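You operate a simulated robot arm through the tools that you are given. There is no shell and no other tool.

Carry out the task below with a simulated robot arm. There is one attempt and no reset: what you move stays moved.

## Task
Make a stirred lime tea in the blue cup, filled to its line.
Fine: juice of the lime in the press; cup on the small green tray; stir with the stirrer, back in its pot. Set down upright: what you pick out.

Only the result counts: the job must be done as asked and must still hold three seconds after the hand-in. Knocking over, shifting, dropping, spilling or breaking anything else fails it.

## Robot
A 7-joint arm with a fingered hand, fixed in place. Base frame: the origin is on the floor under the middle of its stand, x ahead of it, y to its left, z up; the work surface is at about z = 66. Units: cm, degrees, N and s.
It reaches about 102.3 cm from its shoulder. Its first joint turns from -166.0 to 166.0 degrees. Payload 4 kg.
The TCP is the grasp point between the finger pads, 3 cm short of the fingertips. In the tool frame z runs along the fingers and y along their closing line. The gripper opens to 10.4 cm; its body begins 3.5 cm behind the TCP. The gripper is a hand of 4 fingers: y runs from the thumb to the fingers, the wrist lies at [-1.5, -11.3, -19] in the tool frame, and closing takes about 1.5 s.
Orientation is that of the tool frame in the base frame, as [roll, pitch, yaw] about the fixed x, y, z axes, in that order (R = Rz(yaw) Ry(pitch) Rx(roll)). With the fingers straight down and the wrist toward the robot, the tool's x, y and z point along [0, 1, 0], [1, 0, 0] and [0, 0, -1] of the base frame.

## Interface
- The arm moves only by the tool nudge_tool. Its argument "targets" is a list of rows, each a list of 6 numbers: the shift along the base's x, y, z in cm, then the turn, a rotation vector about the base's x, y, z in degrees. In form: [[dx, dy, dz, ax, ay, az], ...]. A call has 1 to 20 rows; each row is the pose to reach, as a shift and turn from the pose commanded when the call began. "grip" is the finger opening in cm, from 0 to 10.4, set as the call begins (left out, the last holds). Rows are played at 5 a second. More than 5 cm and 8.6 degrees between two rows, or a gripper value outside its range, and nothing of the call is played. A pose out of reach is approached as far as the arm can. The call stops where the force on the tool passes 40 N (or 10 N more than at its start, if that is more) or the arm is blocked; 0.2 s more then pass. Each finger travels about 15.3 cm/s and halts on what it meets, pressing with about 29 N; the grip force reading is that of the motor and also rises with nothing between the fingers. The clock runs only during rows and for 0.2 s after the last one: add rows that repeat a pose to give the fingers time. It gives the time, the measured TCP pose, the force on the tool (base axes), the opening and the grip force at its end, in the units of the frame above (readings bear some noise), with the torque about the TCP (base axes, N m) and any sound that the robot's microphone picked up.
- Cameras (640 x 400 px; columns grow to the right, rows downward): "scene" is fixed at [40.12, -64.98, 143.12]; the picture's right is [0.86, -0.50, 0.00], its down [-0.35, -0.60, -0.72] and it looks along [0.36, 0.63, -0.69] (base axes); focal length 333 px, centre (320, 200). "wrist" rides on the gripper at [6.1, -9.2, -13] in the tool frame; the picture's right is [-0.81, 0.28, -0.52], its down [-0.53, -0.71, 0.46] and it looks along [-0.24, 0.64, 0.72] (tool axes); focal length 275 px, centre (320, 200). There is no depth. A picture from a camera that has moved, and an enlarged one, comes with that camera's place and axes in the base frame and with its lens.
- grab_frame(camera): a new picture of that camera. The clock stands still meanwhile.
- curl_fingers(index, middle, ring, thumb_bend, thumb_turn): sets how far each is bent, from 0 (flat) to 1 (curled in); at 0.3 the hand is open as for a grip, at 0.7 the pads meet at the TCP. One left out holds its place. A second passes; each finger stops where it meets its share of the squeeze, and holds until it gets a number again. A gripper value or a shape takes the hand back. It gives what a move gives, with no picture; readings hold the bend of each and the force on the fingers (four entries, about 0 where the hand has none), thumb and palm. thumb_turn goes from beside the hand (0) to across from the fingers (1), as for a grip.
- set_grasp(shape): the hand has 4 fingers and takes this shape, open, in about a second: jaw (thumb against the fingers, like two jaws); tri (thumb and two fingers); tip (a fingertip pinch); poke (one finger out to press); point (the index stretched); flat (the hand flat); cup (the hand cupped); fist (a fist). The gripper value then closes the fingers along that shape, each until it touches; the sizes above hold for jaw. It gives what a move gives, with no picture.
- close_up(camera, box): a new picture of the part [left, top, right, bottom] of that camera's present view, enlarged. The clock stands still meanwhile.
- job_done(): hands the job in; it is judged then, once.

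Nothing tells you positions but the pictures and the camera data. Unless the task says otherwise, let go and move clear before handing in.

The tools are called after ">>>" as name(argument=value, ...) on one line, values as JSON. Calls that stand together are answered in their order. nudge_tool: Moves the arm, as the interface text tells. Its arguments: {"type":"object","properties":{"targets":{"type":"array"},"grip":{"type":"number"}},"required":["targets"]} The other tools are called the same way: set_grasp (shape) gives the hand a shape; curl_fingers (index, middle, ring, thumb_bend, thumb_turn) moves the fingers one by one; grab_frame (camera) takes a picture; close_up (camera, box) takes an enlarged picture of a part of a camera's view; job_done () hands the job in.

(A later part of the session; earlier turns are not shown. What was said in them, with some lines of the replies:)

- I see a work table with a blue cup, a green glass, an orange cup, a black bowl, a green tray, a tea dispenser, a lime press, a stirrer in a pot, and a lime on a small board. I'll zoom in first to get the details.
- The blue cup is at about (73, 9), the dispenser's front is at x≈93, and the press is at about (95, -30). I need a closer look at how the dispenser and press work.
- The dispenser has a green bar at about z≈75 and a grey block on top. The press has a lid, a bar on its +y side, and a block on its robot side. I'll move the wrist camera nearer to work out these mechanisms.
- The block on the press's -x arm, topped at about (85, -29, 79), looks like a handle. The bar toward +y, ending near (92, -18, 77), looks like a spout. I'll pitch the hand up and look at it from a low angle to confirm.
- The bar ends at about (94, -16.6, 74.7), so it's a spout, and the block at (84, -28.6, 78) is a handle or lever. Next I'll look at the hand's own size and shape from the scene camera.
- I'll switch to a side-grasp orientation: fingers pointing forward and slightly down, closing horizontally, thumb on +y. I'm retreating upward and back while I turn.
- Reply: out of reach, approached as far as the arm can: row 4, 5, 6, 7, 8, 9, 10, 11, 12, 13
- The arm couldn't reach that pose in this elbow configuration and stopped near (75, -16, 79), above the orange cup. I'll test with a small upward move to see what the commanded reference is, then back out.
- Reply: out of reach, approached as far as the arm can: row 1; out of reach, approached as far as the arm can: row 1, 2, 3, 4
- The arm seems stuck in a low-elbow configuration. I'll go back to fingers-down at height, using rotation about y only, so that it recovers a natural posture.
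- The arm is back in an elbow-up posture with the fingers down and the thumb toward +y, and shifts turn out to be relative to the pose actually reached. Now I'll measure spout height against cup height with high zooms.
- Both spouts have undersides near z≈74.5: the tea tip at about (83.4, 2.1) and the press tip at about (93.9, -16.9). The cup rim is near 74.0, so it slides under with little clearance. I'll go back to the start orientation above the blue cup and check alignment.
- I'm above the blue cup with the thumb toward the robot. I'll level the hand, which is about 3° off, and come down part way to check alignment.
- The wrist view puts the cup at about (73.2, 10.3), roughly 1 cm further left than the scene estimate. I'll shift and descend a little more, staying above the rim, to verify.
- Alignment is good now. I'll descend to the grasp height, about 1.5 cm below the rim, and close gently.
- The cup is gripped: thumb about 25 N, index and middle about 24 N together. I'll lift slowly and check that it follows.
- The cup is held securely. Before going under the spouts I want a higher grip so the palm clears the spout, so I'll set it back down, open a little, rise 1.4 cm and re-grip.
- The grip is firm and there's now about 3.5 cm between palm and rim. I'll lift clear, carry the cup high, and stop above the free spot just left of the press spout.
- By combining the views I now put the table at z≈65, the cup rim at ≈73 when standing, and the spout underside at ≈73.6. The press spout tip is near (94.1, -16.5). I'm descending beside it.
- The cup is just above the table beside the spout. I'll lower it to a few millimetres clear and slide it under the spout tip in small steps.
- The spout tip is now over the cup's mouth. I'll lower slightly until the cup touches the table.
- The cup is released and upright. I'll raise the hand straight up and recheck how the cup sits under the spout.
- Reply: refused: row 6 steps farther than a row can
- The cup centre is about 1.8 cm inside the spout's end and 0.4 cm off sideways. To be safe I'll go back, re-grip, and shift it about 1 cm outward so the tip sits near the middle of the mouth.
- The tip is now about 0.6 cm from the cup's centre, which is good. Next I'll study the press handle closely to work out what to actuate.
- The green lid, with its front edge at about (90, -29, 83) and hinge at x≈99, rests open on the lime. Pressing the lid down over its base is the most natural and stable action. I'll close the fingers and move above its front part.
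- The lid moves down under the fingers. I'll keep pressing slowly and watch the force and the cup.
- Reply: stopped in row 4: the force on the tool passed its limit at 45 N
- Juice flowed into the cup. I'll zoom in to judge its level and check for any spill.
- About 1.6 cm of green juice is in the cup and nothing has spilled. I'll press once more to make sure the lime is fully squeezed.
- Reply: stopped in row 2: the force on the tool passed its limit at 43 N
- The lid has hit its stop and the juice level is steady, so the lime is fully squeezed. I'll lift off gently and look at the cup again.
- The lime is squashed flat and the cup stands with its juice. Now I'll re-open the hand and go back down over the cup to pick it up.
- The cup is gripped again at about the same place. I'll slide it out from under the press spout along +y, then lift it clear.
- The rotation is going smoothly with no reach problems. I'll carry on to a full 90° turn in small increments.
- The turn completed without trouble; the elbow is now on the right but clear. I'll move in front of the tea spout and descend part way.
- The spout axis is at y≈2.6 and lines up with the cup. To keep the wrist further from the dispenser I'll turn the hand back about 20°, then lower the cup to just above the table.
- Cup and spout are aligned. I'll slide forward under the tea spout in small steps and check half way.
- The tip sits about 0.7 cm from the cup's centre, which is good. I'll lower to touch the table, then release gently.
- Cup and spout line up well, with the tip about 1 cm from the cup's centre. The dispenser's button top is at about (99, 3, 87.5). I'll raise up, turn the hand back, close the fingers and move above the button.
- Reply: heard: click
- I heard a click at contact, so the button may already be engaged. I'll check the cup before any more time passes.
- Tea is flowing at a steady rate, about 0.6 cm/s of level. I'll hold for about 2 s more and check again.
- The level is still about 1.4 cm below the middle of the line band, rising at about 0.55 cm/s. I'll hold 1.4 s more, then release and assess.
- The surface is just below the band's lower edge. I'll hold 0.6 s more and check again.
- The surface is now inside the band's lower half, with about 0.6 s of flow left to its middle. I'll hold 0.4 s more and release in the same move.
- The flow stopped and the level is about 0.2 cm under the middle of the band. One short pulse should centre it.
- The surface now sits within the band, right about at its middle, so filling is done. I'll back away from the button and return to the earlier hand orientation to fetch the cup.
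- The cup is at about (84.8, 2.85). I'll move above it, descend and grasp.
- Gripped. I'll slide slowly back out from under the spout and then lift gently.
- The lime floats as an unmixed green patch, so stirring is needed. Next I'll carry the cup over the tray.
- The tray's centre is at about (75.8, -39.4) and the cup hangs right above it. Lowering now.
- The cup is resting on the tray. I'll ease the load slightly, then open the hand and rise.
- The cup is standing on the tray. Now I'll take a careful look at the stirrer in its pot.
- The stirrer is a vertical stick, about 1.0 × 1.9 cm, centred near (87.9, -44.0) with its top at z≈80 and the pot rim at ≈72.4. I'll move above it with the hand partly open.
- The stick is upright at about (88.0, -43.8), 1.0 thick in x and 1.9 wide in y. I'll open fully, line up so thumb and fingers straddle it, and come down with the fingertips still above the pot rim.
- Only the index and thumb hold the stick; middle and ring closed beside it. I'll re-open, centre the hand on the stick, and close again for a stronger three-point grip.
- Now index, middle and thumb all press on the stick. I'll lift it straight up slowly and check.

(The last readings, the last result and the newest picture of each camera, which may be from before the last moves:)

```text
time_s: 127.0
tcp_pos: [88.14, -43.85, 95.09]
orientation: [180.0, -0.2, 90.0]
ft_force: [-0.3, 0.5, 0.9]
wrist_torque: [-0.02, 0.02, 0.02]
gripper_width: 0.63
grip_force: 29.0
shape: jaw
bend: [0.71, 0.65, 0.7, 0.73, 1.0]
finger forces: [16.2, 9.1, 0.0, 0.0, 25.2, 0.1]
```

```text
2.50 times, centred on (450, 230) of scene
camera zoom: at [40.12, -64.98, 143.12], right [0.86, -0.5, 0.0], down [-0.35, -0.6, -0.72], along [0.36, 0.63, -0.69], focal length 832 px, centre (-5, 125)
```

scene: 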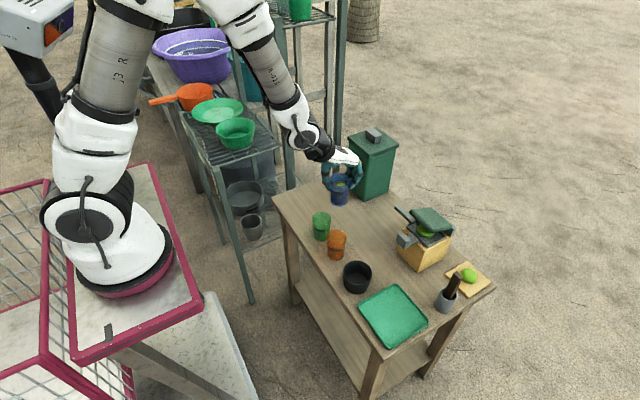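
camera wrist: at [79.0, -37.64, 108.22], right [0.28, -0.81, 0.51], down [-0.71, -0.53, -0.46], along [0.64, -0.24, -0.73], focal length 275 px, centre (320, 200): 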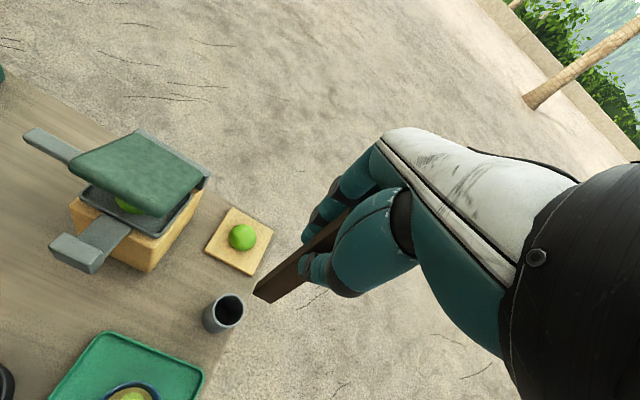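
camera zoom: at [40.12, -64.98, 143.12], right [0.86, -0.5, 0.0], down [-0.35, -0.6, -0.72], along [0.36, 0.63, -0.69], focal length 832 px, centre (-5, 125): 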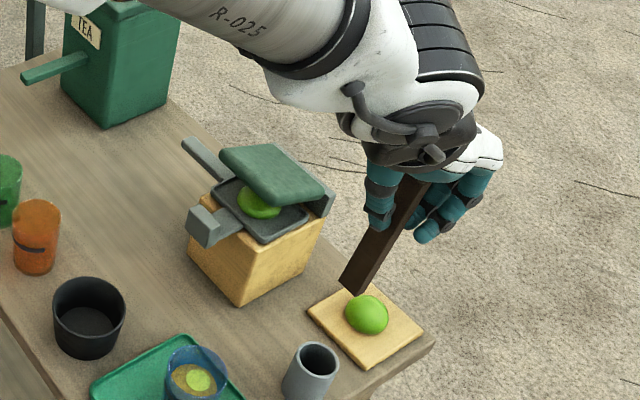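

The stirrer is free. Its tip is about 10.2 cm below the TCP and offset about 1.1 cm toward the robot, a slight lean. I'll move it over the cup, centred at about (76.3, -40.0), staying above the rim first.

>>> nudge_tool(targets=[[-1.5, 0.5, 0, 0, 0, 0], [-4, 1.4, 0, 0, 0, 0], [-6.5, 2.3, 0, 0, 0, 0], [-9, 3.2, 0, 0, 0, 0], [-10.8, 3.85, 0, 0, 0, 0], [-10.8, 3.85, -3, 0, 0, 0], [-10.8, 3.85, -6, 0, 0, 0], [-10.8, 3.85, -8.5, 0, 0, 0], [-10.8, 3.85, -8.5, 0, 0, 0]])

>>> close_up(camera="wrist", box=[200, 180, 380, 340])

>>> close_up(camera="scene", box=[350, 220, 450, 330])

```text
time_s: 129.0
tcp_pos: [77.39, -39.88, 86.53]
orientation: [-179.9, -0.2, 90.1]
ft_force: [-0.3, 0.6, 0.1]
wrist_torque: [0.05, 0.02, -0.01]
gripper_width: 0.65
grip_force: 28.9
shape: jaw
bend: [0.71, 0.65, 0.7, 0.73, 1.0]
finger forces: [16.4, 9.0, 0.0, 0.1, 25.4, 0.0]
```

```text
2.50 times, centred on (290, 260) of wrist
camera zoom: at [68.28, -33.64, 99.74], right [0.28, -0.81, 0.51], down [-0.71, -0.53, -0.46], along [0.64, -0.24, -0.73], focal length 688 px, centre (395, 50)
```

zoom: 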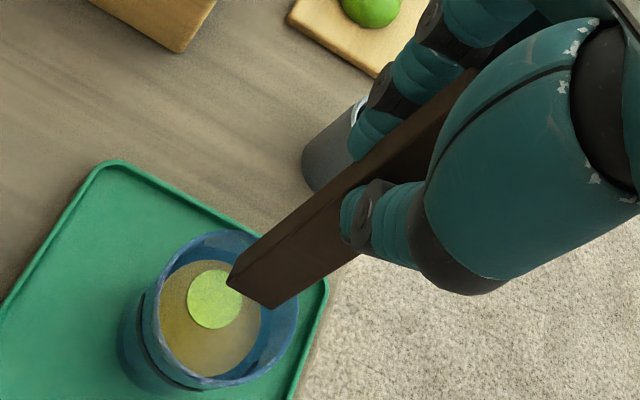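

```text
3.64 times, centred on (400, 275) of scene
camera zoom: at [40.12, -64.98, 143.12], right [0.86, -0.5, 0.0], down [-0.35, -0.6, -0.72], along [0.36, 0.63, -0.69], focal length 1211 px, centre (29, -73)
```

zoom: 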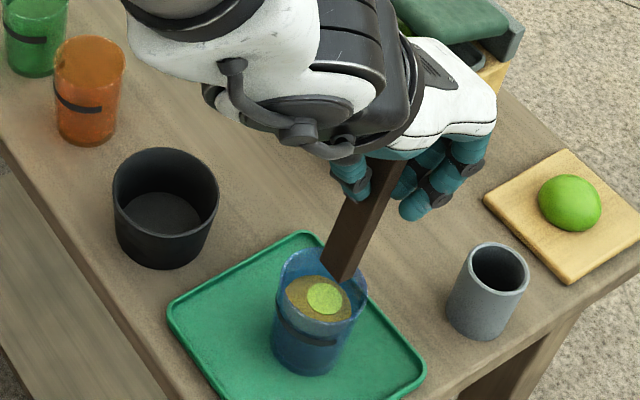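

The tip is about (+0.5, -0.35) cm off the cup's centre. I'll correct that and check once more before entering.

>>> nudge_tool(targets=[[-0.3, 0.15, 0, 0, 0, 0], [-0.6, 0.3, 0, 0, 0, 0], [-0.6, 0.3, -1.5, 0, 0, 0], [-0.6, 0.3, -1.5, 0, 0, 0]])

>>> close_up(camera="wrist", box=[200, 180, 380, 340])

>>> close_up(camera="scene", box=[370, 250, 430, 310])

```text
time_s: 130.0
tcp_pos: [76.61, -39.64, 85.15]
orientation: [-179.9, -0.2, 90.1]
ft_force: [-0.3, 0.7, -0.4]
wrist_torque: [0.01, 0.03, 0.0]
gripper_width: 0.65
grip_force: 28.5
shape: jaw
bend: [0.71, 0.65, 0.7, 0.73, 1.0]
finger forces: [16.3, 9.2, 0.1, 0.0, 25.4, 0.1]
```

```text
2.50 times, centred on (290, 260) of wrist
camera zoom: at [67.53, -33.42, 98.21], right [0.28, -0.81, 0.51], down [-0.71, -0.53, -0.46], along [0.64, -0.24, -0.73], focal length 688 px, centre (395, 50)
```

zoom: 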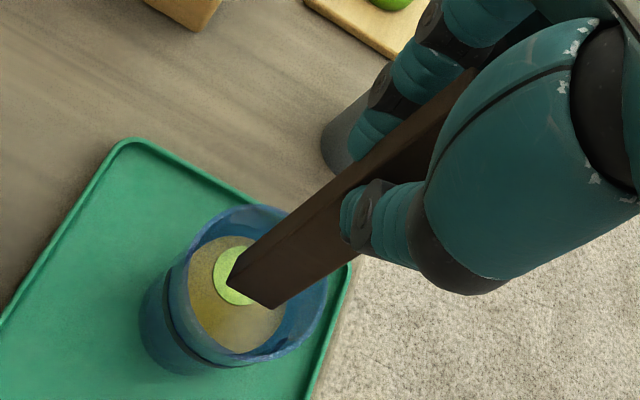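

```text
6.67 times, centred on (400, 280) of scene
camera zoom: at [40.12, -64.98, 143.12], right [0.86, -0.5, 0.0], down [-0.35, -0.6, -0.72], along [0.36, 0.63, -0.69], focal length 2220 px, centre (-213, -333)
```

zoom: 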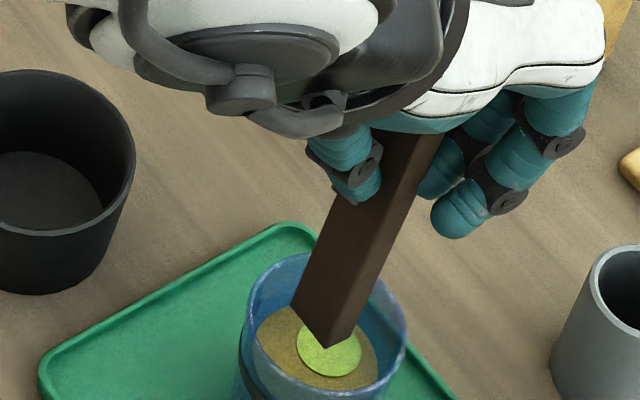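

>>> nudge_tool(targets=[[0.3, 0, 0, 0, 0, 0], [0.3, 0, -1.2, 0, 0, 0], [0.3, 0, -2.4, 0, 0, 0], [0.3, 0, -3.6, 0, 0, 0], [0.3, 0, -4.6, 0, 0, 0], [0.3, 0, -4.6, 0, 0, 0]])

>>> close_up(camera="wrist", box=[200, 180, 380, 340])

>>> close_up(camera="scene", box=[370, 250, 430, 310])

```text
time_s: 131.4
tcp_pos: [76.94, -39.63, 80.45]
orientation: [179.9, -0.2, 90.0]
ft_force: [0.9, -0.6, -0.3]
wrist_torque: [-0.04, 0.02, -0.04]
gripper_width: 0.66
grip_force: 29.0
shape: jaw
bend: [0.71, 0.65, 0.7, 0.73, 1.0]
finger forces: [16.2, 9.2, 0.0, 0.0, 25.5, 0.1]
```

```text
2.50 times, centred on (290, 260) of wrist
camera zoom: at [67.83, -33.39, 93.46], right [0.28, -0.81, 0.51], down [-0.71, -0.53, -0.46], along [0.64, -0.24, -0.73], focal length 688 px, centre (395, 50)
```

zoom: 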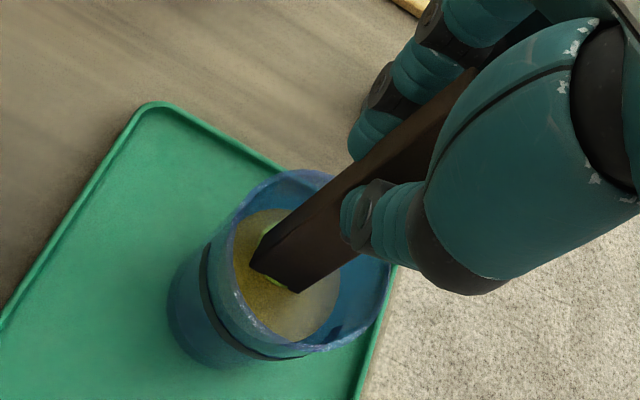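

```text
6.67 times, centred on (400, 280) of scene
camera zoom: at [40.12, -64.98, 143.12], right [0.86, -0.5, 0.0], down [-0.35, -0.6, -0.72], along [0.36, 0.63, -0.69], focal length 2220 px, centre (-213, -333)
```

zoom: 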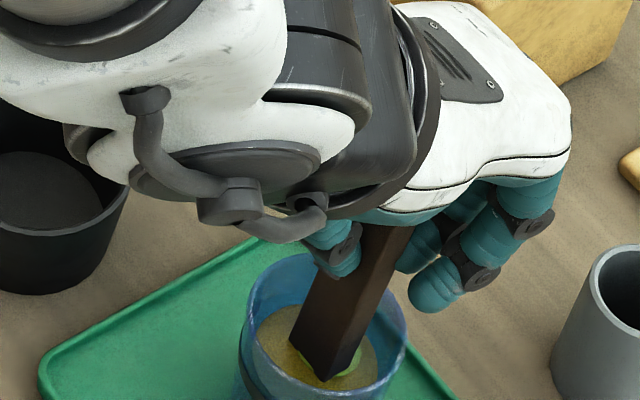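

The stick is nicely centred in the cup. I'll lower it into the tea, leaving the tip about 1.5 cm above the bottom.

>>> nudge_tool(targets=[[0, 0, -0.8, 0, 0, 0], [0, 0, -1.6, 0, 0, 0], [0, 0, -2.3, 0, 0, 0], [0, 0, -2.7, 0, 0, 0], [0, 0, -2.7, 0, 0, 0]])

>>> close_up(camera="wrist", box=[200, 180, 380, 340])

>>> close_up(camera="scene", box=[370, 250, 430, 310])

```text
time_s: 132.6
tcp_pos: [76.96, -39.65, 77.82]
orientation: [179.9, -0.1, 90.0]
ft_force: [-0.4, 0.8, 7.3]
wrist_torque: [0.01, 0.03, -0.01]
gripper_width: 0.65
grip_force: 28.8
shape: jaw
bend: [0.71, 0.65, 0.7, 0.73, 1.0]
finger forces: [17.2, 9.7, 0.0, 0.0, 27.3, 0.1]
```

```text
2.50 times, centred on (290, 260) of wrist
camera zoom: at [67.8, -33.36, 90.95], right [0.27, -0.81, 0.52], down [-0.71, -0.53, -0.46], along [0.65, -0.24, -0.72], focal length 688 px, centre (395, 50)
```

zoom: 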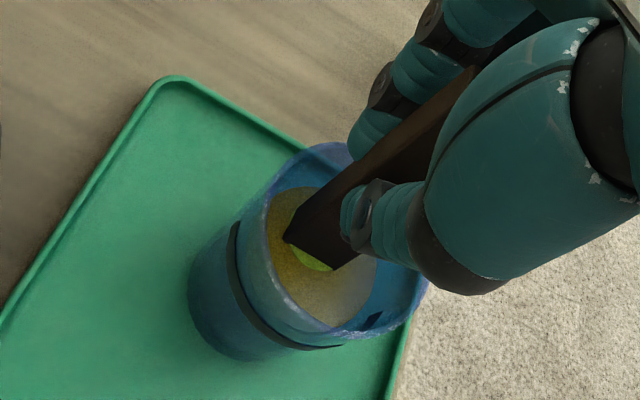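

```text
6.67 times, centred on (400, 280) of scene
camera zoom: at [40.12, -64.98, 143.12], right [0.86, -0.5, 0.0], down [-0.35, -0.6, -0.72], along [0.36, 0.63, -0.69], focal length 2220 px, centre (-213, -333)
```

zoom: 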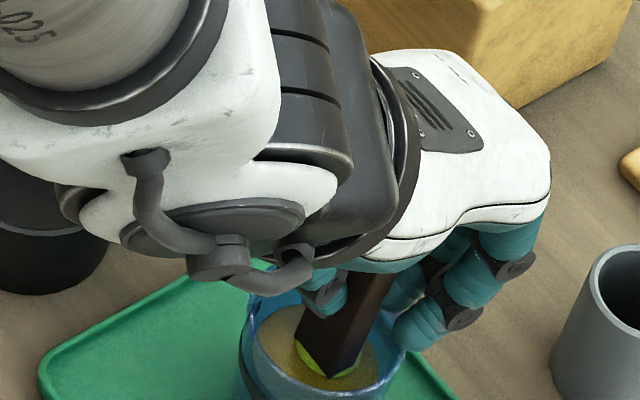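

There's a 7 N upward force, so the tip touched the cup bottom. I'll raise by 0.7 cm so I can stir freely.

>>> nudge_tool(targets=[[0, 0, 0.4, 0, 0, 0], [0, 0, 0.7, 0, 0, 0], [0, 0, 0.7, 0, 0, 0]])

>>> close_up(camera="wrist", box=[200, 180, 380, 340])

>>> close_up(camera="scene", box=[370, 250, 430, 310])

```text
time_s: 133.4
tcp_pos: [76.97, -39.7, 78.47]
orientation: [-179.9, -0.2, 90.0]
ft_force: [0.3, 0.1, -0.2]
wrist_torque: [0.01, 0.01, 0.02]
gripper_width: 0.66
grip_force: 29.1
shape: jaw
bend: [0.71, 0.65, 0.7, 0.73, 1.0]
finger forces: [16.8, 9.4, 0.0, 0.0, 26.1, 0.1]
```

```text
2.50 times, centred on (290, 260) of wrist
camera zoom: at [67.84, -33.44, 91.55], right [0.28, -0.81, 0.51], down [-0.71, -0.53, -0.46], along [0.64, -0.24, -0.73], focal length 688 px, centre (395, 50)
```

zoom: 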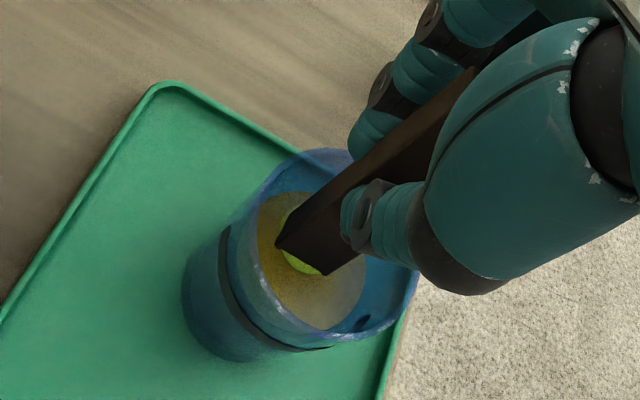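

```text
6.67 times, centred on (400, 280) of scene
camera zoom: at [40.12, -64.98, 143.12], right [0.86, -0.5, 0.0], down [-0.35, -0.6, -0.72], along [0.36, 0.63, -0.69], focal length 2220 px, centre (-213, -333)
```

zoom: 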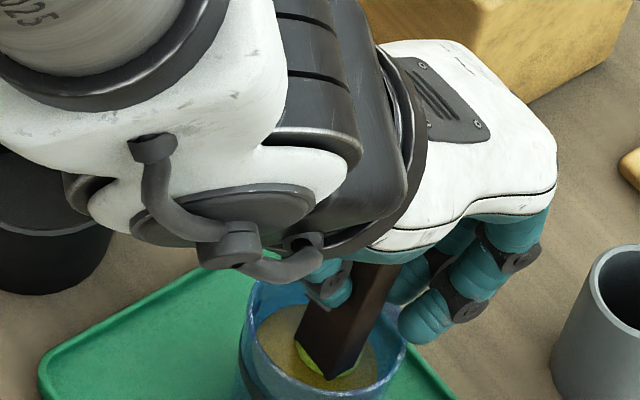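

Free again. Now I'll stir with small circles of 0.5 cm radius, watching the forces.

>>> nudge_tool(targets=[[0.1, -0.2, 0, 0, 0, 0], [0.4, -0.2, 0, 0, 0, 0], [0.25, 0.15, 0, 0, 0, 0], [-0.1, 0.3, 0, 0, 0, 0], [-0.45, 0.15, 0, 0, 0, 0], [-0.6, -0.2, 0, 0, 0, 0], [-0.45, -0.55, 0, 0, 0, 0], [-0.1, -0.7, 0, 0, 0, 0], [0.25, -0.55, 0, 0, 0, 0], [0.4, -0.2, 0, 0, 0, 0], [0.25, 0.15, 0, 0, 0, 0], [-0.1, 0.3, 0, 0, 0, 0], [-0.45, 0.15, 0, 0, 0, 0], [-0.6, -0.2, 0, 0, 0, 0], [-0.45, -0.55, 0, 0, 0, 0], [-0.1, -0.7, 0, 0, 0, 0], [0.25, -0.55, 0, 0, 0, 0], [0.4, -0.2, 0, 0, 0, 0], [0, -0.2, 0, 0, 0, 0]])

>>> close_up(camera="wrist", box=[200, 180, 380, 340])

>>> close_up(camera="scene", box=[370, 250, 430, 310])

```text
time_s: 137.4
tcp_pos: [76.99, -39.86, 78.36]
orientation: [180.0, -0.2, 89.9]
ft_force: [-1.0, 0.4, -0.8]
wrist_torque: [0.0, 0.05, -0.02]
gripper_width: 0.67
grip_force: 29.4
shape: jaw
bend: [0.71, 0.65, 0.7, 0.73, 1.0]
finger forces: [16.9, 9.4, 0.1, 0.1, 26.2, 0.1]
```

```text
2.50 times, centred on (290, 260) of wrist
camera zoom: at [67.86, -33.64, 91.51], right [0.28, -0.81, 0.51], down [-0.71, -0.53, -0.46], along [0.64, -0.24, -0.73], focal length 688 px, centre (395, 50)
```

zoom: 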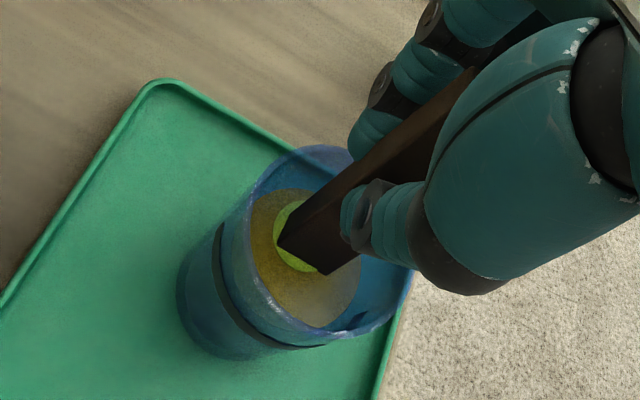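

```text
6.67 times, centred on (400, 280) of scene
camera zoom: at [40.12, -64.98, 143.12], right [0.86, -0.5, 0.0], down [-0.35, -0.6, -0.72], along [0.36, 0.63, -0.69], focal length 2220 px, centre (-213, -333)
```

zoom: 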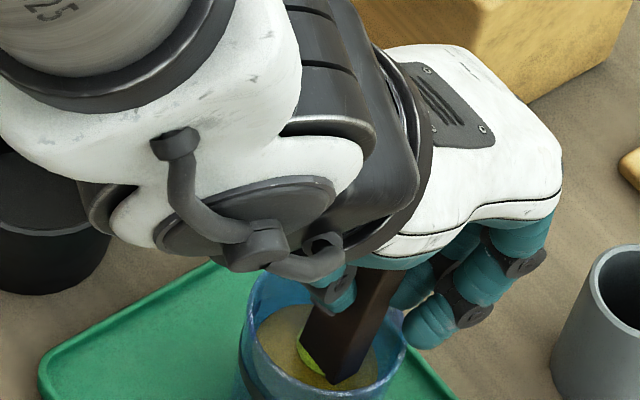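

The patch is still visible, so I'll stir more vigorously with several slightly wider, faster loops.

>>> nudge_tool(targets=[[0.4, -0.15, 0, 0, 0, 0], [0.1, 0.37, 0, 0, 0, 0], [-0.5, 0.37, 0, 0, 0, 0], [-0.8, -0.15, 0, 0, 0, 0], [-0.5, -0.67, 0, 0, 0, 0], [0.1, -0.67, 0, 0, 0, 0], [0.4, -0.15, 0, 0, 0, 0], [0.1, 0.37, 0, 0, 0, 0], [-0.5, 0.37, 0, 0, 0, 0], [-0.8, -0.15, 0, 0, 0, 0], [-0.5, -0.67, 0, 0, 0, 0], [0.1, -0.67, 0, 0, 0, 0], [0.4, -0.15, 0, 0, 0, 0], [0.1, 0.37, 0, 0, 0, 0], [-0.5, 0.37, 0, 0, 0, 0], [-0.8, -0.15, 0, 0, 0, 0], [-0.5, -0.67, 0, 0, 0, 0], [0.1, -0.67, 0, 0, 0, 0], [0.4, -0.15, 0, 0, 0, 0], [0, 0, 0, 0, 0, 0]])

>>> close_up(camera="wrist", box=[200, 180, 380, 340])

>>> close_up(camera="scene", box=[370, 250, 430, 310])

```text
time_s: 141.6
tcp_pos: [77.06, -39.8, 78.39]
orientation: [-180.0, -0.1, 90.1]
ft_force: [-0.1, -0.4, -0.2]
wrist_torque: [0.0, -0.04, -0.02]
gripper_width: 0.65
grip_force: 29.7
shape: jaw
bend: [0.71, 0.65, 0.7, 0.73, 1.0]
finger forces: [16.8, 9.3, 0.0, 0.0, 26.2, 0.0]
```

```text
2.50 times, centred on (290, 260) of wrist
camera zoom: at [67.83, -33.66, 91.46], right [0.28, -0.81, 0.51], down [-0.71, -0.53, -0.46], along [0.64, -0.24, -0.73], focal length 688 px, centre (395, 50)
```

zoom: 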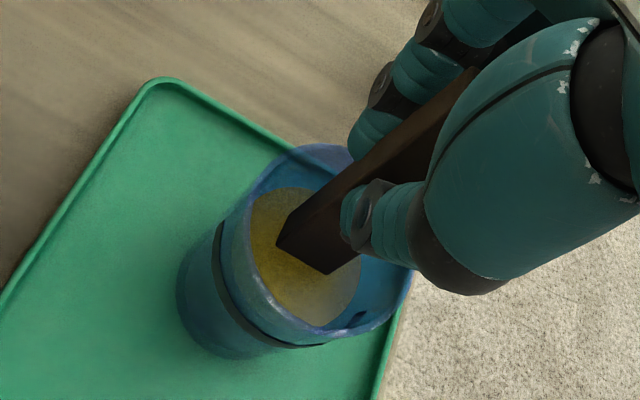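

```text
6.67 times, centred on (400, 280) of scene
camera zoom: at [40.12, -64.98, 143.12], right [0.86, -0.5, 0.0], down [-0.35, -0.6, -0.72], along [0.36, 0.63, -0.69], focal length 2220 px, centre (-213, -333)
```

zoom: 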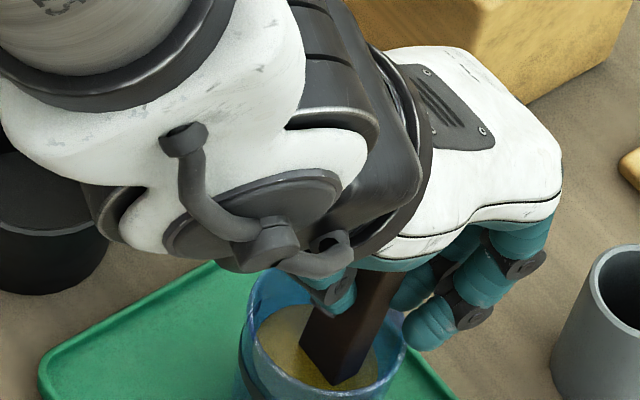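

The green patch is gone and the tea is uniformly mixed. I'll lift the stirrer straight out and carry it back over its pot.

>>> nudge_tool(targets=[[0, 0, 0.8, 0, 0, 0], [0, 0, 1.8, 0, 0, 0], [0, 0, 3, 0, 0, 0], [0, 0, 4.5, 0, 0, 0], [0, 0, 6, 0, 0, 0], [0, 0, 7.5, 0, 0, 0], [0, 0, 9, 0, 0, 0], [0, 0, 10.5, 0, 0, 0], [0, 0, 12, 0, 0, 0], [0, 0, 14, 0, 0, 0], [0, 0, 16, 0, 0, 0], [0, 0, 16.7, 0, 0, 0], [0, 0, 16.7, 0, 0, 0]])

>>> close_up(camera="scene", box=[350, 200, 470, 330])

>>> close_up(camera="wrist", box=[180, 180, 360, 360])

```text
time_s: 144.4
tcp_pos: [77.04, -39.83, 95.1]
orientation: [-179.9, -0.2, 90.0]
ft_force: [1.1, 0.2, 0.6]
wrist_torque: [-0.03, 0.01, -0.02]
gripper_width: 0.67
grip_force: 28.9
shape: jaw
bend: [0.71, 0.65, 0.7, 0.73, 1.0]
finger forces: [16.8, 9.3, 0.0, 0.1, 26.3, 0.0]
```

```text
3.08 times, centred on (410, 265) of scene
camera zoom: at [40.12, -64.98, 143.12], right [0.86, -0.5, 0.0], down [-0.35, -0.6, -0.72], along [0.36, 0.63, -0.69], focal length 1024 px, centre (43, 0)
```

zoom: 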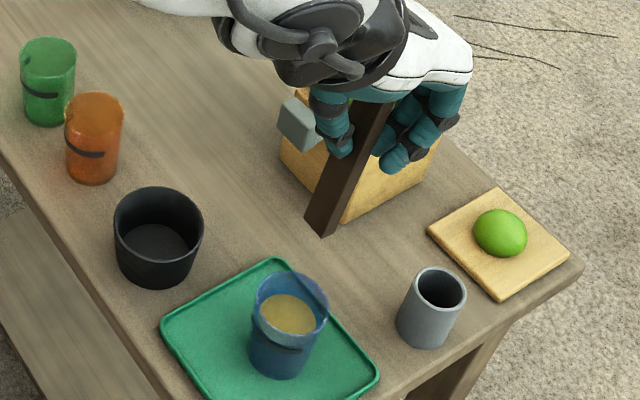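

```text
2.22 times, centred on (270, 270) of wrist
camera zoom: at [67.78, -33.63, 108.21], right [0.28, -0.81, 0.51], down [-0.71, -0.53, -0.46], along [0.64, -0.24, -0.73], focal length 612 px, centre (431, 44)
```

zoom: 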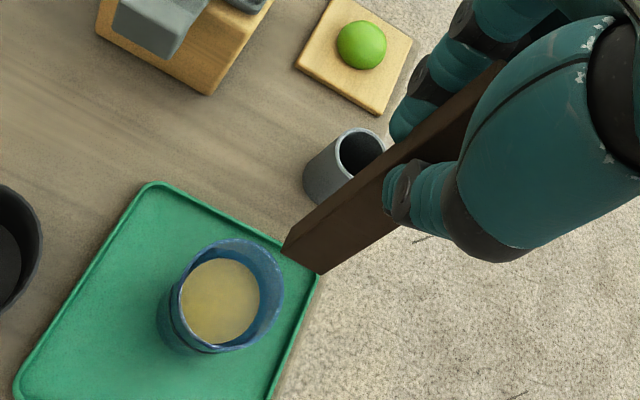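

The tea is mixed and the cup stands upright on the tray. Moving the stirrer back over its pot.

>>> nudge_tool(targets=[[2, -0.7, 0, 0, 0, 0], [4.5, -1.6, 0, 0, 0, 0], [7, -2.5, 0, 0, 0, 0], [9.5, -3.4, 0, 0, 0, 0], [11.1, -4, 0, 0, 0, 0], [11.1, -4, -3, 0, 0, 0], [11.1, -4, -6, 0, 0, 0], [11.1, -4, -7, 0, 0, 0], [11.1, -4, -7, 0, 0, 0]])

>>> close_up(camera="wrist", box=[180, 200, 360, 360])

>>> close_up(camera="scene", box=[410, 220, 490, 320])

```text
time_s: 146.4
tcp_pos: [88.21, -43.82, 88.24]
orientation: [-180.0, -0.2, 90.1]
ft_force: [-0.4, 0.0, -0.2]
wrist_torque: [-0.04, 0.04, 0.01]
gripper_width: 0.64
grip_force: 29.1
shape: jaw
bend: [0.71, 0.65, 0.7, 0.73, 1.0]
finger forces: [16.7, 9.4, 0.1, 0.1, 26.1, 0.0]
```

```text
2.50 times, centred on (270, 280) of wrist
camera zoom: at [78.9, -37.63, 101.22], right [0.28, -0.81, 0.51], down [-0.71, -0.53, -0.46], along [0.64, -0.24, -0.73], focal length 688 px, centre (445, 0)
```

zoom: 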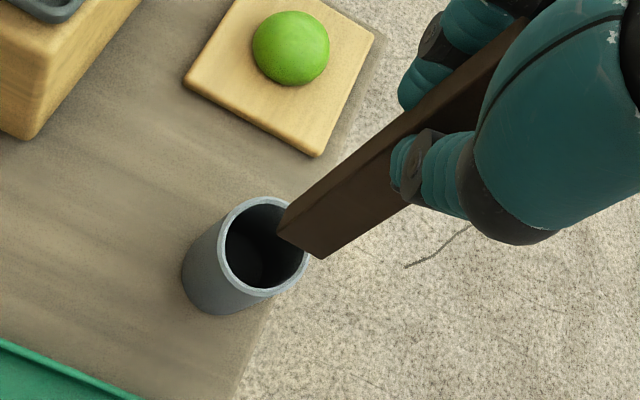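

```text
4.00 times, centred on (450, 270) of scene
camera zoom: at [40.12, -64.98, 143.12], right [0.86, -0.5, 0.0], down [-0.35, -0.6, -0.72], along [0.36, 0.63, -0.69], focal length 1332 px, centre (-200, -80)
```

zoom: 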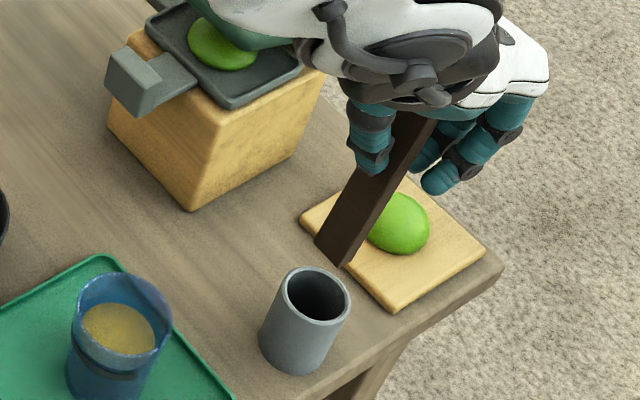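

The tip is slightly off the pot's centre, by about -0.6 in x. I'll correct that and lower it in gradually.

>>> nudge_tool(targets=[[0.2, 0, 0, 0, 0, 0], [0.4, 0, 0, 0, 0, 0], [0.4, 0, -1.5, 0, 0, 0], [0.4, 0, -3, 0, 0, 0], [0.4, 0, -4.2, 0, 0, 0], [0.4, 0, -4.2, 0, 0, 0]])

>>> close_up(camera="wrist", box=[200, 200, 360, 340])

>>> close_up(camera="scene", box=[425, 255, 475, 320])

```text
time_s: 147.8
tcp_pos: [88.6, -43.97, 83.79]
orientation: [180.0, -0.1, 90.0]
ft_force: [0.4, 0.0, -0.7]
wrist_torque: [-0.02, 0.01, -0.03]
gripper_width: 0.66
grip_force: 28.9
shape: jaw
bend: [0.71, 0.65, 0.7, 0.73, 1.0]
finger forces: [16.7, 9.4, 0.0, 0.0, 26.1, 0.0]
```

```text
2.86 times, centred on (280, 270) of wrist
camera zoom: at [79.39, -37.66, 96.94], right [0.28, -0.81, 0.51], down [-0.71, -0.53, -0.46], along [0.64, -0.24, -0.73], focal length 786 px, centre (434, 0)
```

zoom: 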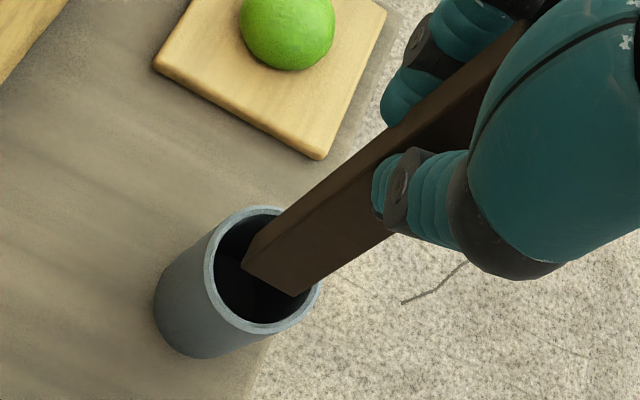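

```text
6.15 times, centred on (450, 288) of scene
camera zoom: at [40.12, -64.98, 143.12], right [0.86, -0.5, 0.0], down [-0.35, -0.6, -0.72], along [0.36, 0.63, -0.69], focal length 2049 px, centre (-480, -338)
```

zoom: 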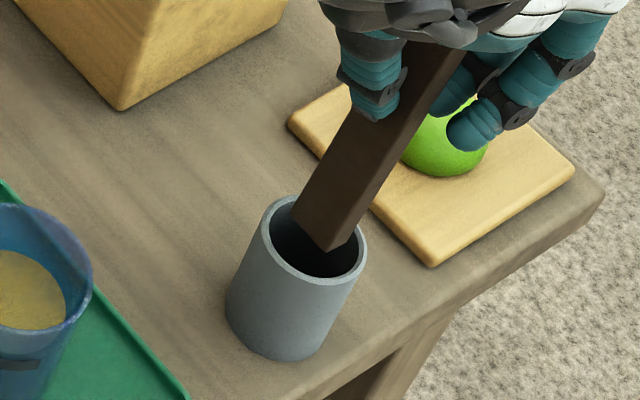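

Well centred over the mouth. I'll lower the stirrer fully into the pot, slowly.

>>> nudge_tool(targets=[[0, 0, -0.8, 0, 0, 0], [0, 0, -1.6, 0, 0, 0], [0, 0, -2.4, 0, 0, 0], [0, 0, -3.2, 0, 0, 0], [0, 0, -4, 0, 0, 0], [0, 0, -4.8, 0, 0, 0], [0, 0, -5.4, 0, 0, 0], [0, 0, -5.8, 0, 0, 0], [0, 0, -5.8, 0, 0, 0]])

>>> close_up(camera="scene", box=[425, 255, 475, 320])

>>> close_up(camera="wrist", box=[200, 200, 360, 340])

```text
time_s: 149.8
tcp_pos: [88.54, -43.73, 77.99]
orientation: [-180.0, -0.2, 90.0]
ft_force: [-0.1, 0.2, 1.1]
wrist_torque: [-0.02, -0.02, 0.01]
gripper_width: 0.67
grip_force: 29.0
shape: jaw
bend: [0.71, 0.65, 0.7, 0.73, 1.0]
finger forces: [16.7, 9.4, 0.0, 0.0, 26.1, 0.0]
```

```text
6.15 times, centred on (450, 288) of scene
camera zoom: at [40.12, -64.98, 143.12], right [0.86, -0.5, 0.0], down [-0.35, -0.6, -0.72], along [0.36, 0.63, -0.69], focal length 2049 px, centre (-480, -338)
```

zoom: 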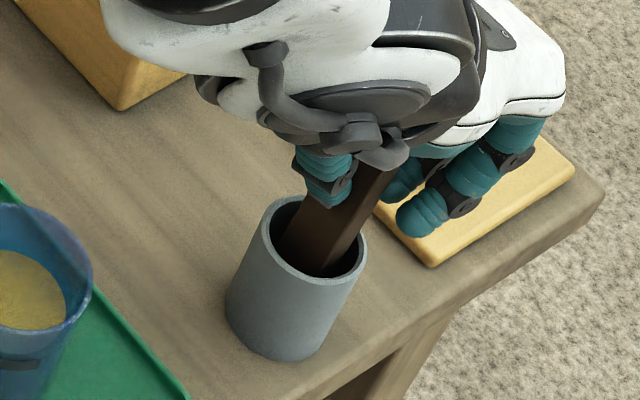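

```text
2.86 times, centred on (280, 270) of wrist
camera zoom: at [79.37, -37.59, 91.16], right [0.28, -0.81, 0.51], down [-0.71, -0.53, -0.46], along [0.64, -0.24, -0.73], focal length 786 px, centre (434, 0)
```

zoom: 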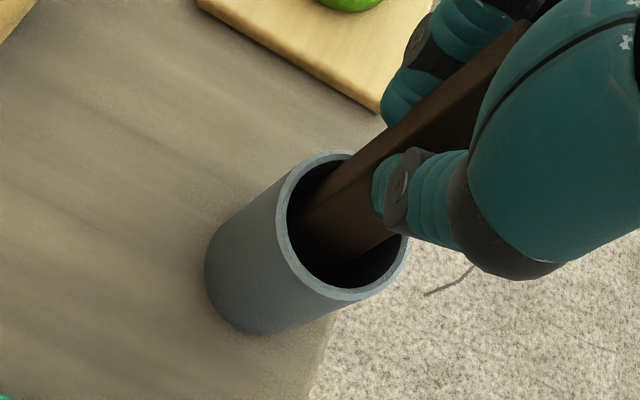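

>>> nudge_tool(targets=[[0, 0, -0.15, 0, 0, 0], [0, 0, -0.3, 0, 0, 0], [0, 0, -0.3, 0, 0, 0]])

```text
time_s: 150.6
tcp_pos: [88.55, -43.73, 77.87]
orientation: [180.0, -0.2, 90.0]
ft_force: [0.5, 0.1, -0.8]
wrist_torque: [-0.03, -0.03, 0.0]
gripper_width: 0.65
grip_force: 29.5
shape: jaw
bend: [0.71, 0.65, 0.7, 0.73, 1.0]
finger forces: [16.7, 9.5, 0.0, 0.0, 26.1, 0.0]
```

>>> nudge_tool(targets=[[0, 0, -0.15, 0, 0, 0], [0, 0, -0.25, 0, 0, 0], [0, 0, -0.25, 0, 0, 0]])

```text
time_s: 151.4
tcp_pos: [88.43, -43.89, 77.65]
orientation: [-180.0, -0.3, 90.0]
ft_force: [1.0, 1.7, -1.3]
wrist_torque: [-0.01, 0.01, -0.02]
gripper_width: 0.65
grip_force: 28.9
shape: jaw
bend: [0.71, 0.65, 0.7, 0.73, 1.0]
finger forces: [16.8, 9.4, 0.0, 0.0, 26.0, 0.0]
```

>>> nudge_tool(targets=[[0, 0, -0.15, 0, 0, 0], [0, 0, -0.3, 0, 0, 0], [0, 0, -0.3, 0, 0, 0]])

```text
time_s: 152.2
tcp_pos: [88.44, -43.83, 77.32]
orientation: [179.9, -0.1, 90.1]
ft_force: [0.6, 1.0, 9.6]
wrist_torque: [0.01, -0.03, 0.01]
gripper_width: 0.71
grip_force: 29.0
shape: jaw
bend: [0.71, 0.65, 0.7, 0.73, 1.0]
finger forces: [17.5, 10.1, 0.0, 0.1, 28.4, 0.0]
```

The stirrer has touched the pot floor, but it leans about 4° in my grip. I'll lift it a hair and straighten it to vertical, keeping the foot centred, before letting go so that it stands upright.

>>> nudge_tool(targets=[[0, 0, 0.3, 0, 0, 0], [-0.15, 0, 0.5, 0, -1.1, 0], [-0.32, 0, 0.5, 0, -2.2, 0], [-0.5, 0, 0.5, 0, -3.3, 0], [-0.65, 0, 0.5, 0, -4.3, 0], [-0.65, 0, 0.5, 0, -4.3, 0]])

>>> close_up(camera="wrist", box=[200, 200, 360, 340])

>>> close_up(camera="scene", box=[425, 255, 475, 320])

```text
time_s: 153.6
tcp_pos: [87.81, -43.83, 77.68]
orientation: [175.7, -0.2, 90.0]
ft_force: [-0.2, -0.3, 0.8]
wrist_torque: [-0.01, 0.04, 0.0]
gripper_width: 0.69
grip_force: 28.5
shape: jaw
bend: [0.71, 0.65, 0.7, 0.73, 1.0]
finger forces: [17.2, 9.6, 0.0, 0.0, 26.8, 0.0]
```

```text
2.86 times, centred on (280, 270) of wrist
camera zoom: at [77.68, -37.63, 90.14], right [0.24, -0.81, 0.53], down [-0.68, -0.53, -0.51], along [0.7, -0.24, -0.68], focal length 786 px, centre (434, 0)
```

zoom: 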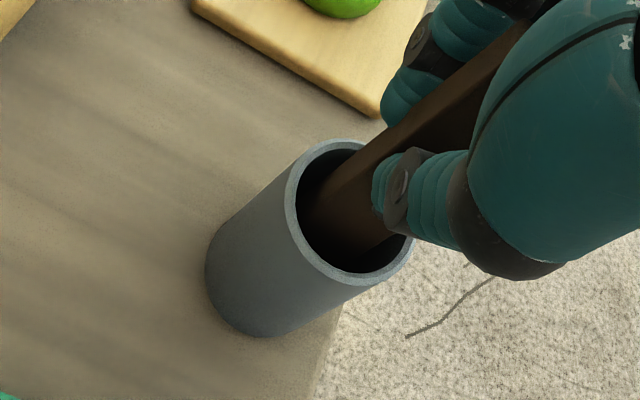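

```text
6.15 times, centred on (450, 288) of scene
camera zoom: at [40.12, -64.98, 143.12], right [0.86, -0.5, 0.0], down [-0.35, -0.6, -0.72], along [0.36, 0.63, -0.69], focal length 2049 px, centre (-480, -338)
```

zoom: 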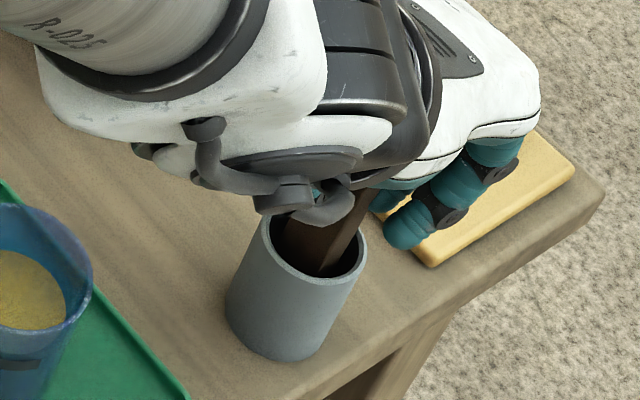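

>>> nudge_tool(targets=[[0, 0, -0.2, 0, 0, 0], [0, 0, -0.35, 0, 0, 0], [0, 0, -0.35, 0, 0, 0]])

```text
time_s: 154.4
tcp_pos: [87.91, -43.74, 77.42]
orientation: [175.7, -0.2, 90.0]
ft_force: [0.1, -0.2, -1.1]
wrist_torque: [-0.01, -0.01, 0.03]
gripper_width: 0.69
grip_force: 29.3
shape: jaw
bend: [0.71, 0.65, 0.7, 0.73, 1.0]
finger forces: [17.1, 9.8, 0.0, 0.1, 26.8, 0.0]
```

>>> nudge_tool(targets=[[0, 0, -0.1, 0, 0, 0], [0, 0, -0.2, 0, 0, 0], [0, 0, -0.2, 0, 0, 0]])

```text
time_s: 155.2
tcp_pos: [87.86, -43.8, 77.33]
orientation: [175.7, -0.1, 90.1]
ft_force: [0.2, 1.2, 8.4]
wrist_torque: [0.03, 0.04, -0.01]
gripper_width: 0.7
grip_force: 28.7
shape: jaw
bend: [0.71, 0.65, 0.7, 0.73, 1.0]
finger forces: [17.6, 9.8, 0.0, 0.0, 28.3, 0.0]
```

The foot rests on the pot floor. I'll ease the load and open fully.

>>> nudge_tool(targets=[[0, 0, 0.06, 0, 0, 0], [0, 0, 0.06, 0, 0, 0]])

>>> nudge_tool(targets=[[0, 0, 0, 0, 0, 0], [0, 0, 0, 0, 0, 0], [0, 0, 0, 0, 0, 0], [0, 0, 0, 0, 0, 0], [0, 0, 0, 0, 0, 0], [0, 0, 0, 0, 0, 0], [0, 0, 0, 0, 0, 0]], grip=9.8)

>>> close_up(camera="wrist", box=[200, 160, 400, 340])

>>> close_up(camera="scene", box=[425, 255, 475, 320])

```text
time_s: 155.8
tcp_pos: [87.73, -43.84, 77.27]
orientation: [175.7, -0.2, 90.0]
ft_force: [-0.3, -0.2, 6.0]
wrist_torque: [0.05, 0.03, 0.01]
gripper_width: 0.67
grip_force: 28.8
shape: jaw
bend: [0.71, 0.65, 0.7, 0.73, 1.0]
finger forces: [17.4, 9.9, 0.1, 0.0, 28.1, 0.1]
```

```text
time_s: 157.4
tcp_pos: [87.88, -43.78, 77.41]
orientation: [175.7, -0.2, 90.0]
ft_force: [0.1, 0.8, 0.0]
wrist_torque: [-0.01, -0.01, 0.0]
gripper_width: 9.76
grip_force: 0.1
shape: jaw
bend: [0.32, 0.31, 0.3, 0.31, 0.98]
finger forces: [0.0, 0.1, 0.0, 0.0, 0.0, 0.0]
```

```text
2.22 times, centred on (300, 250) of wrist
camera zoom: at [77.75, -37.62, 89.7], right [0.24, -0.81, 0.53], down [-0.68, -0.53, -0.51], along [0.7, -0.24, -0.68], focal length 612 px, centre (364, 89)
```

zoom: 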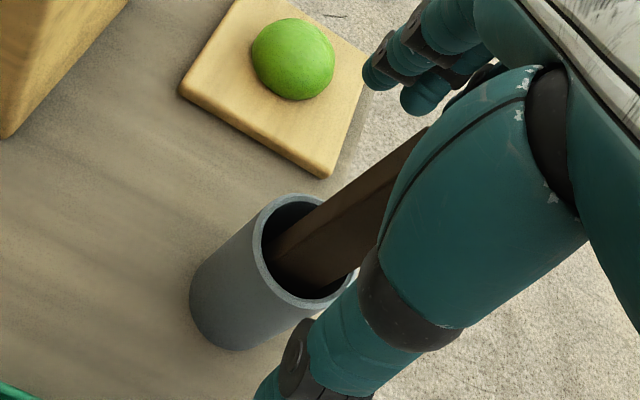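

```text
6.15 times, centred on (450, 288) of scene
camera zoom: at [40.12, -64.98, 143.12], right [0.86, -0.5, 0.0], down [-0.35, -0.6, -0.72], along [0.36, 0.63, -0.69], focal length 2049 px, centre (-480, -338)
```

zoom: 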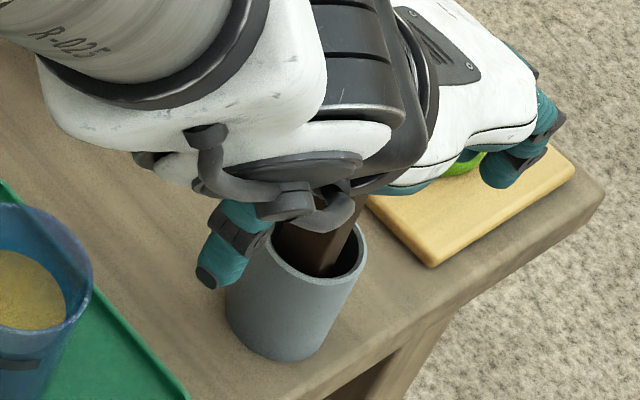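

The stirrer is released and standing. I'll rise straight up and then inspect the whole table.

>>> nudge_tool(targets=[[0, 0, 1, 0, 0, 0], [0, 0, 2.5, 0, 0, 0], [0, 0, 4.5, 0, 0, 0], [0, 0, 7, 0, 0, 0], [0, 0, 10, 0, 0, 0], [0, 0, 13, 0, 0, 0], [0, 0, 16, 0, 4.3, 0], [-2, 2, 19, 0, 4.3, 0], [-5, 4, 21, 0, 4.3, 0], [-8, 6, 23, 0, 4.3, 0], [-11, 9, 24, 0, 4.3, 0], [-14, 12, 25, 0, 4.3, 0], [-16, 15, 26, 0, 4.3, 0]])

>>> grab_frame(camera="scene")

>>> close_up(camera="scene", box=[350, 240, 480, 340])

>>> grab_frame(camera="wrist")

```text
time_s: 160.2
tcp_pos: [72.07, -28.81, 103.43]
orientation: [-180.0, -0.1, 90.0]
ft_force: [-1.1, 0.1, -0.1]
wrist_torque: [0.02, -0.02, -0.02]
gripper_width: 9.74
grip_force: 0.0
shape: jaw
bend: [0.32, 0.31, 0.3, 0.31, 0.98]
finger forces: [0.0, 0.1, 0.1, 0.0, 0.0, 0.1]
```

```text
taken
```

scene: 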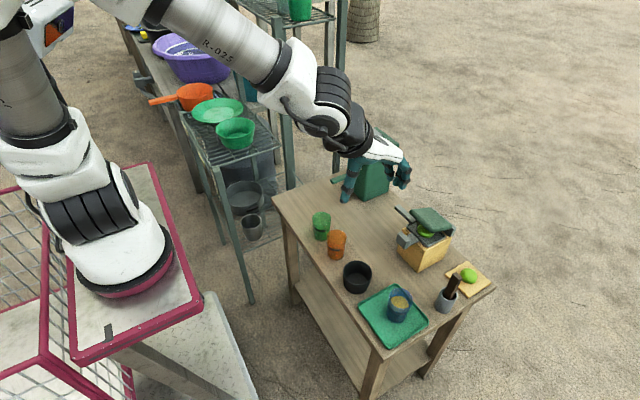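

```text
4.00 times, centred on (415, 290) of scene
camera zoom: at [40.12, -64.98, 143.12], right [0.86, -0.5, 0.0], down [-0.35, -0.6, -0.72], along [0.36, 0.63, -0.69], focal length 1332 px, centre (-60, -160)
```

zoom: 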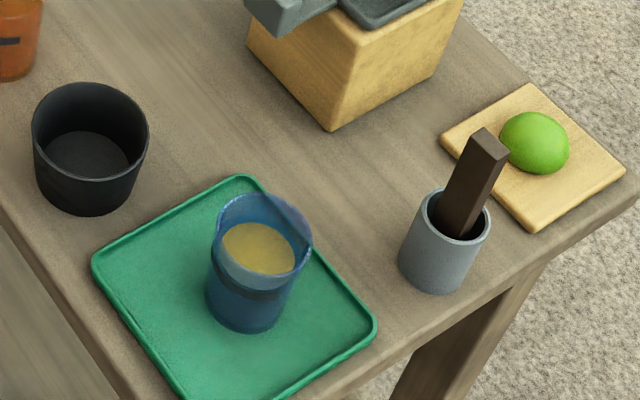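

```text
taken
camera wrist: at [62.81, -22.65, 116.45], right [0.27, -0.81, 0.51], down [-0.71, -0.53, -0.46], along [0.64, -0.24, -0.73], focal length 275 px, centre (320, 200)
```

wrist: 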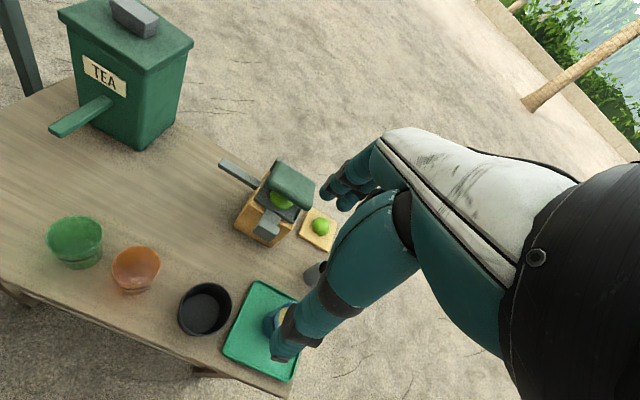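

The stirrer stands upright in its pot and the cup is on the tray with mixed tea. I'll check the fill level against the line once more.

>>> close_up(camera="scene", box=[385, 283, 413, 325])

>>> close_up(camera="scene", box=[435, 265, 475, 320])

>>> close_up(camera="scene", box=[300, 130, 460, 270])

```text
9.52 times, centred on (399, 304) of scene
camera zoom: at [40.12, -64.98, 143.12], right [0.86, -0.5, 0.0], down [-0.35, -0.6, -0.72], along [0.36, 0.63, -0.69], focal length 3171 px, centre (-432, -790)
```

zoom: 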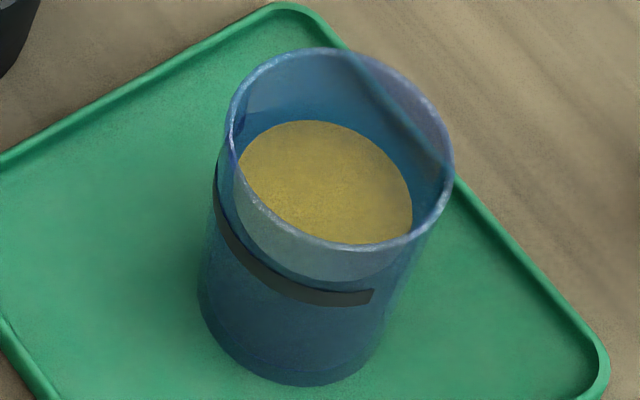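

```text
7.27 times, centred on (455, 292) of scene
camera zoom: at [40.12, -64.98, 143.12], right [0.86, -0.5, 0.0], down [-0.35, -0.6, -0.72], along [0.36, 0.63, -0.69], focal length 2421 px, centre (-662, -473)
```

zoom: 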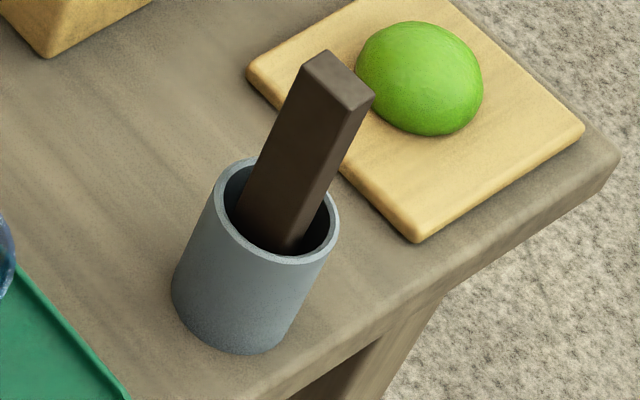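

```text
2.86 times, centred on (380, 200) of scene
camera zoom: at [40.12, -64.98, 143.12], right [0.86, -0.5, 0.0], down [-0.35, -0.6, -0.72], along [0.36, 0.63, -0.69], focal length 951 px, centre (149, 200)
```

zoom: 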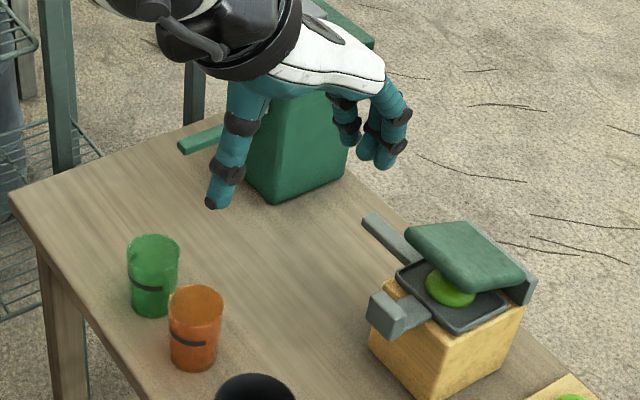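

Everything looks right: the tea is level with the line and evenly mixed, the cup is upright on the small green tray, the stirrer is back upright in its pot, nothing else has moved and the hand is clear. I'm handing in.

>>> job_done()

```text
The job is handed in.
```

The lime tea is made and handed in; no verdict has come back yet.

- **Lime:** I squeezed the lime in the press until the lid hit its stop, and all the juice went into the blue cup.
- **Tea:** I filled the cup from the dispenser. The surface ended up level with the middle of the line band, within about 0.1 cm as far as the camera shows.
- **Stirring:** I stirred with the stirrer until the unmixed green patch disappeared, then put the stirrer back upright in its pot.
- **Cup:** The cup stands upright near the middle of the small green tray.

In the last pictures nothing was spilled or knocked over, the other objects were where they started, and the hand was clear of the table. Early on the arm swung into an awkward low position above the orange cup, but it touched nothing and I backed it out.
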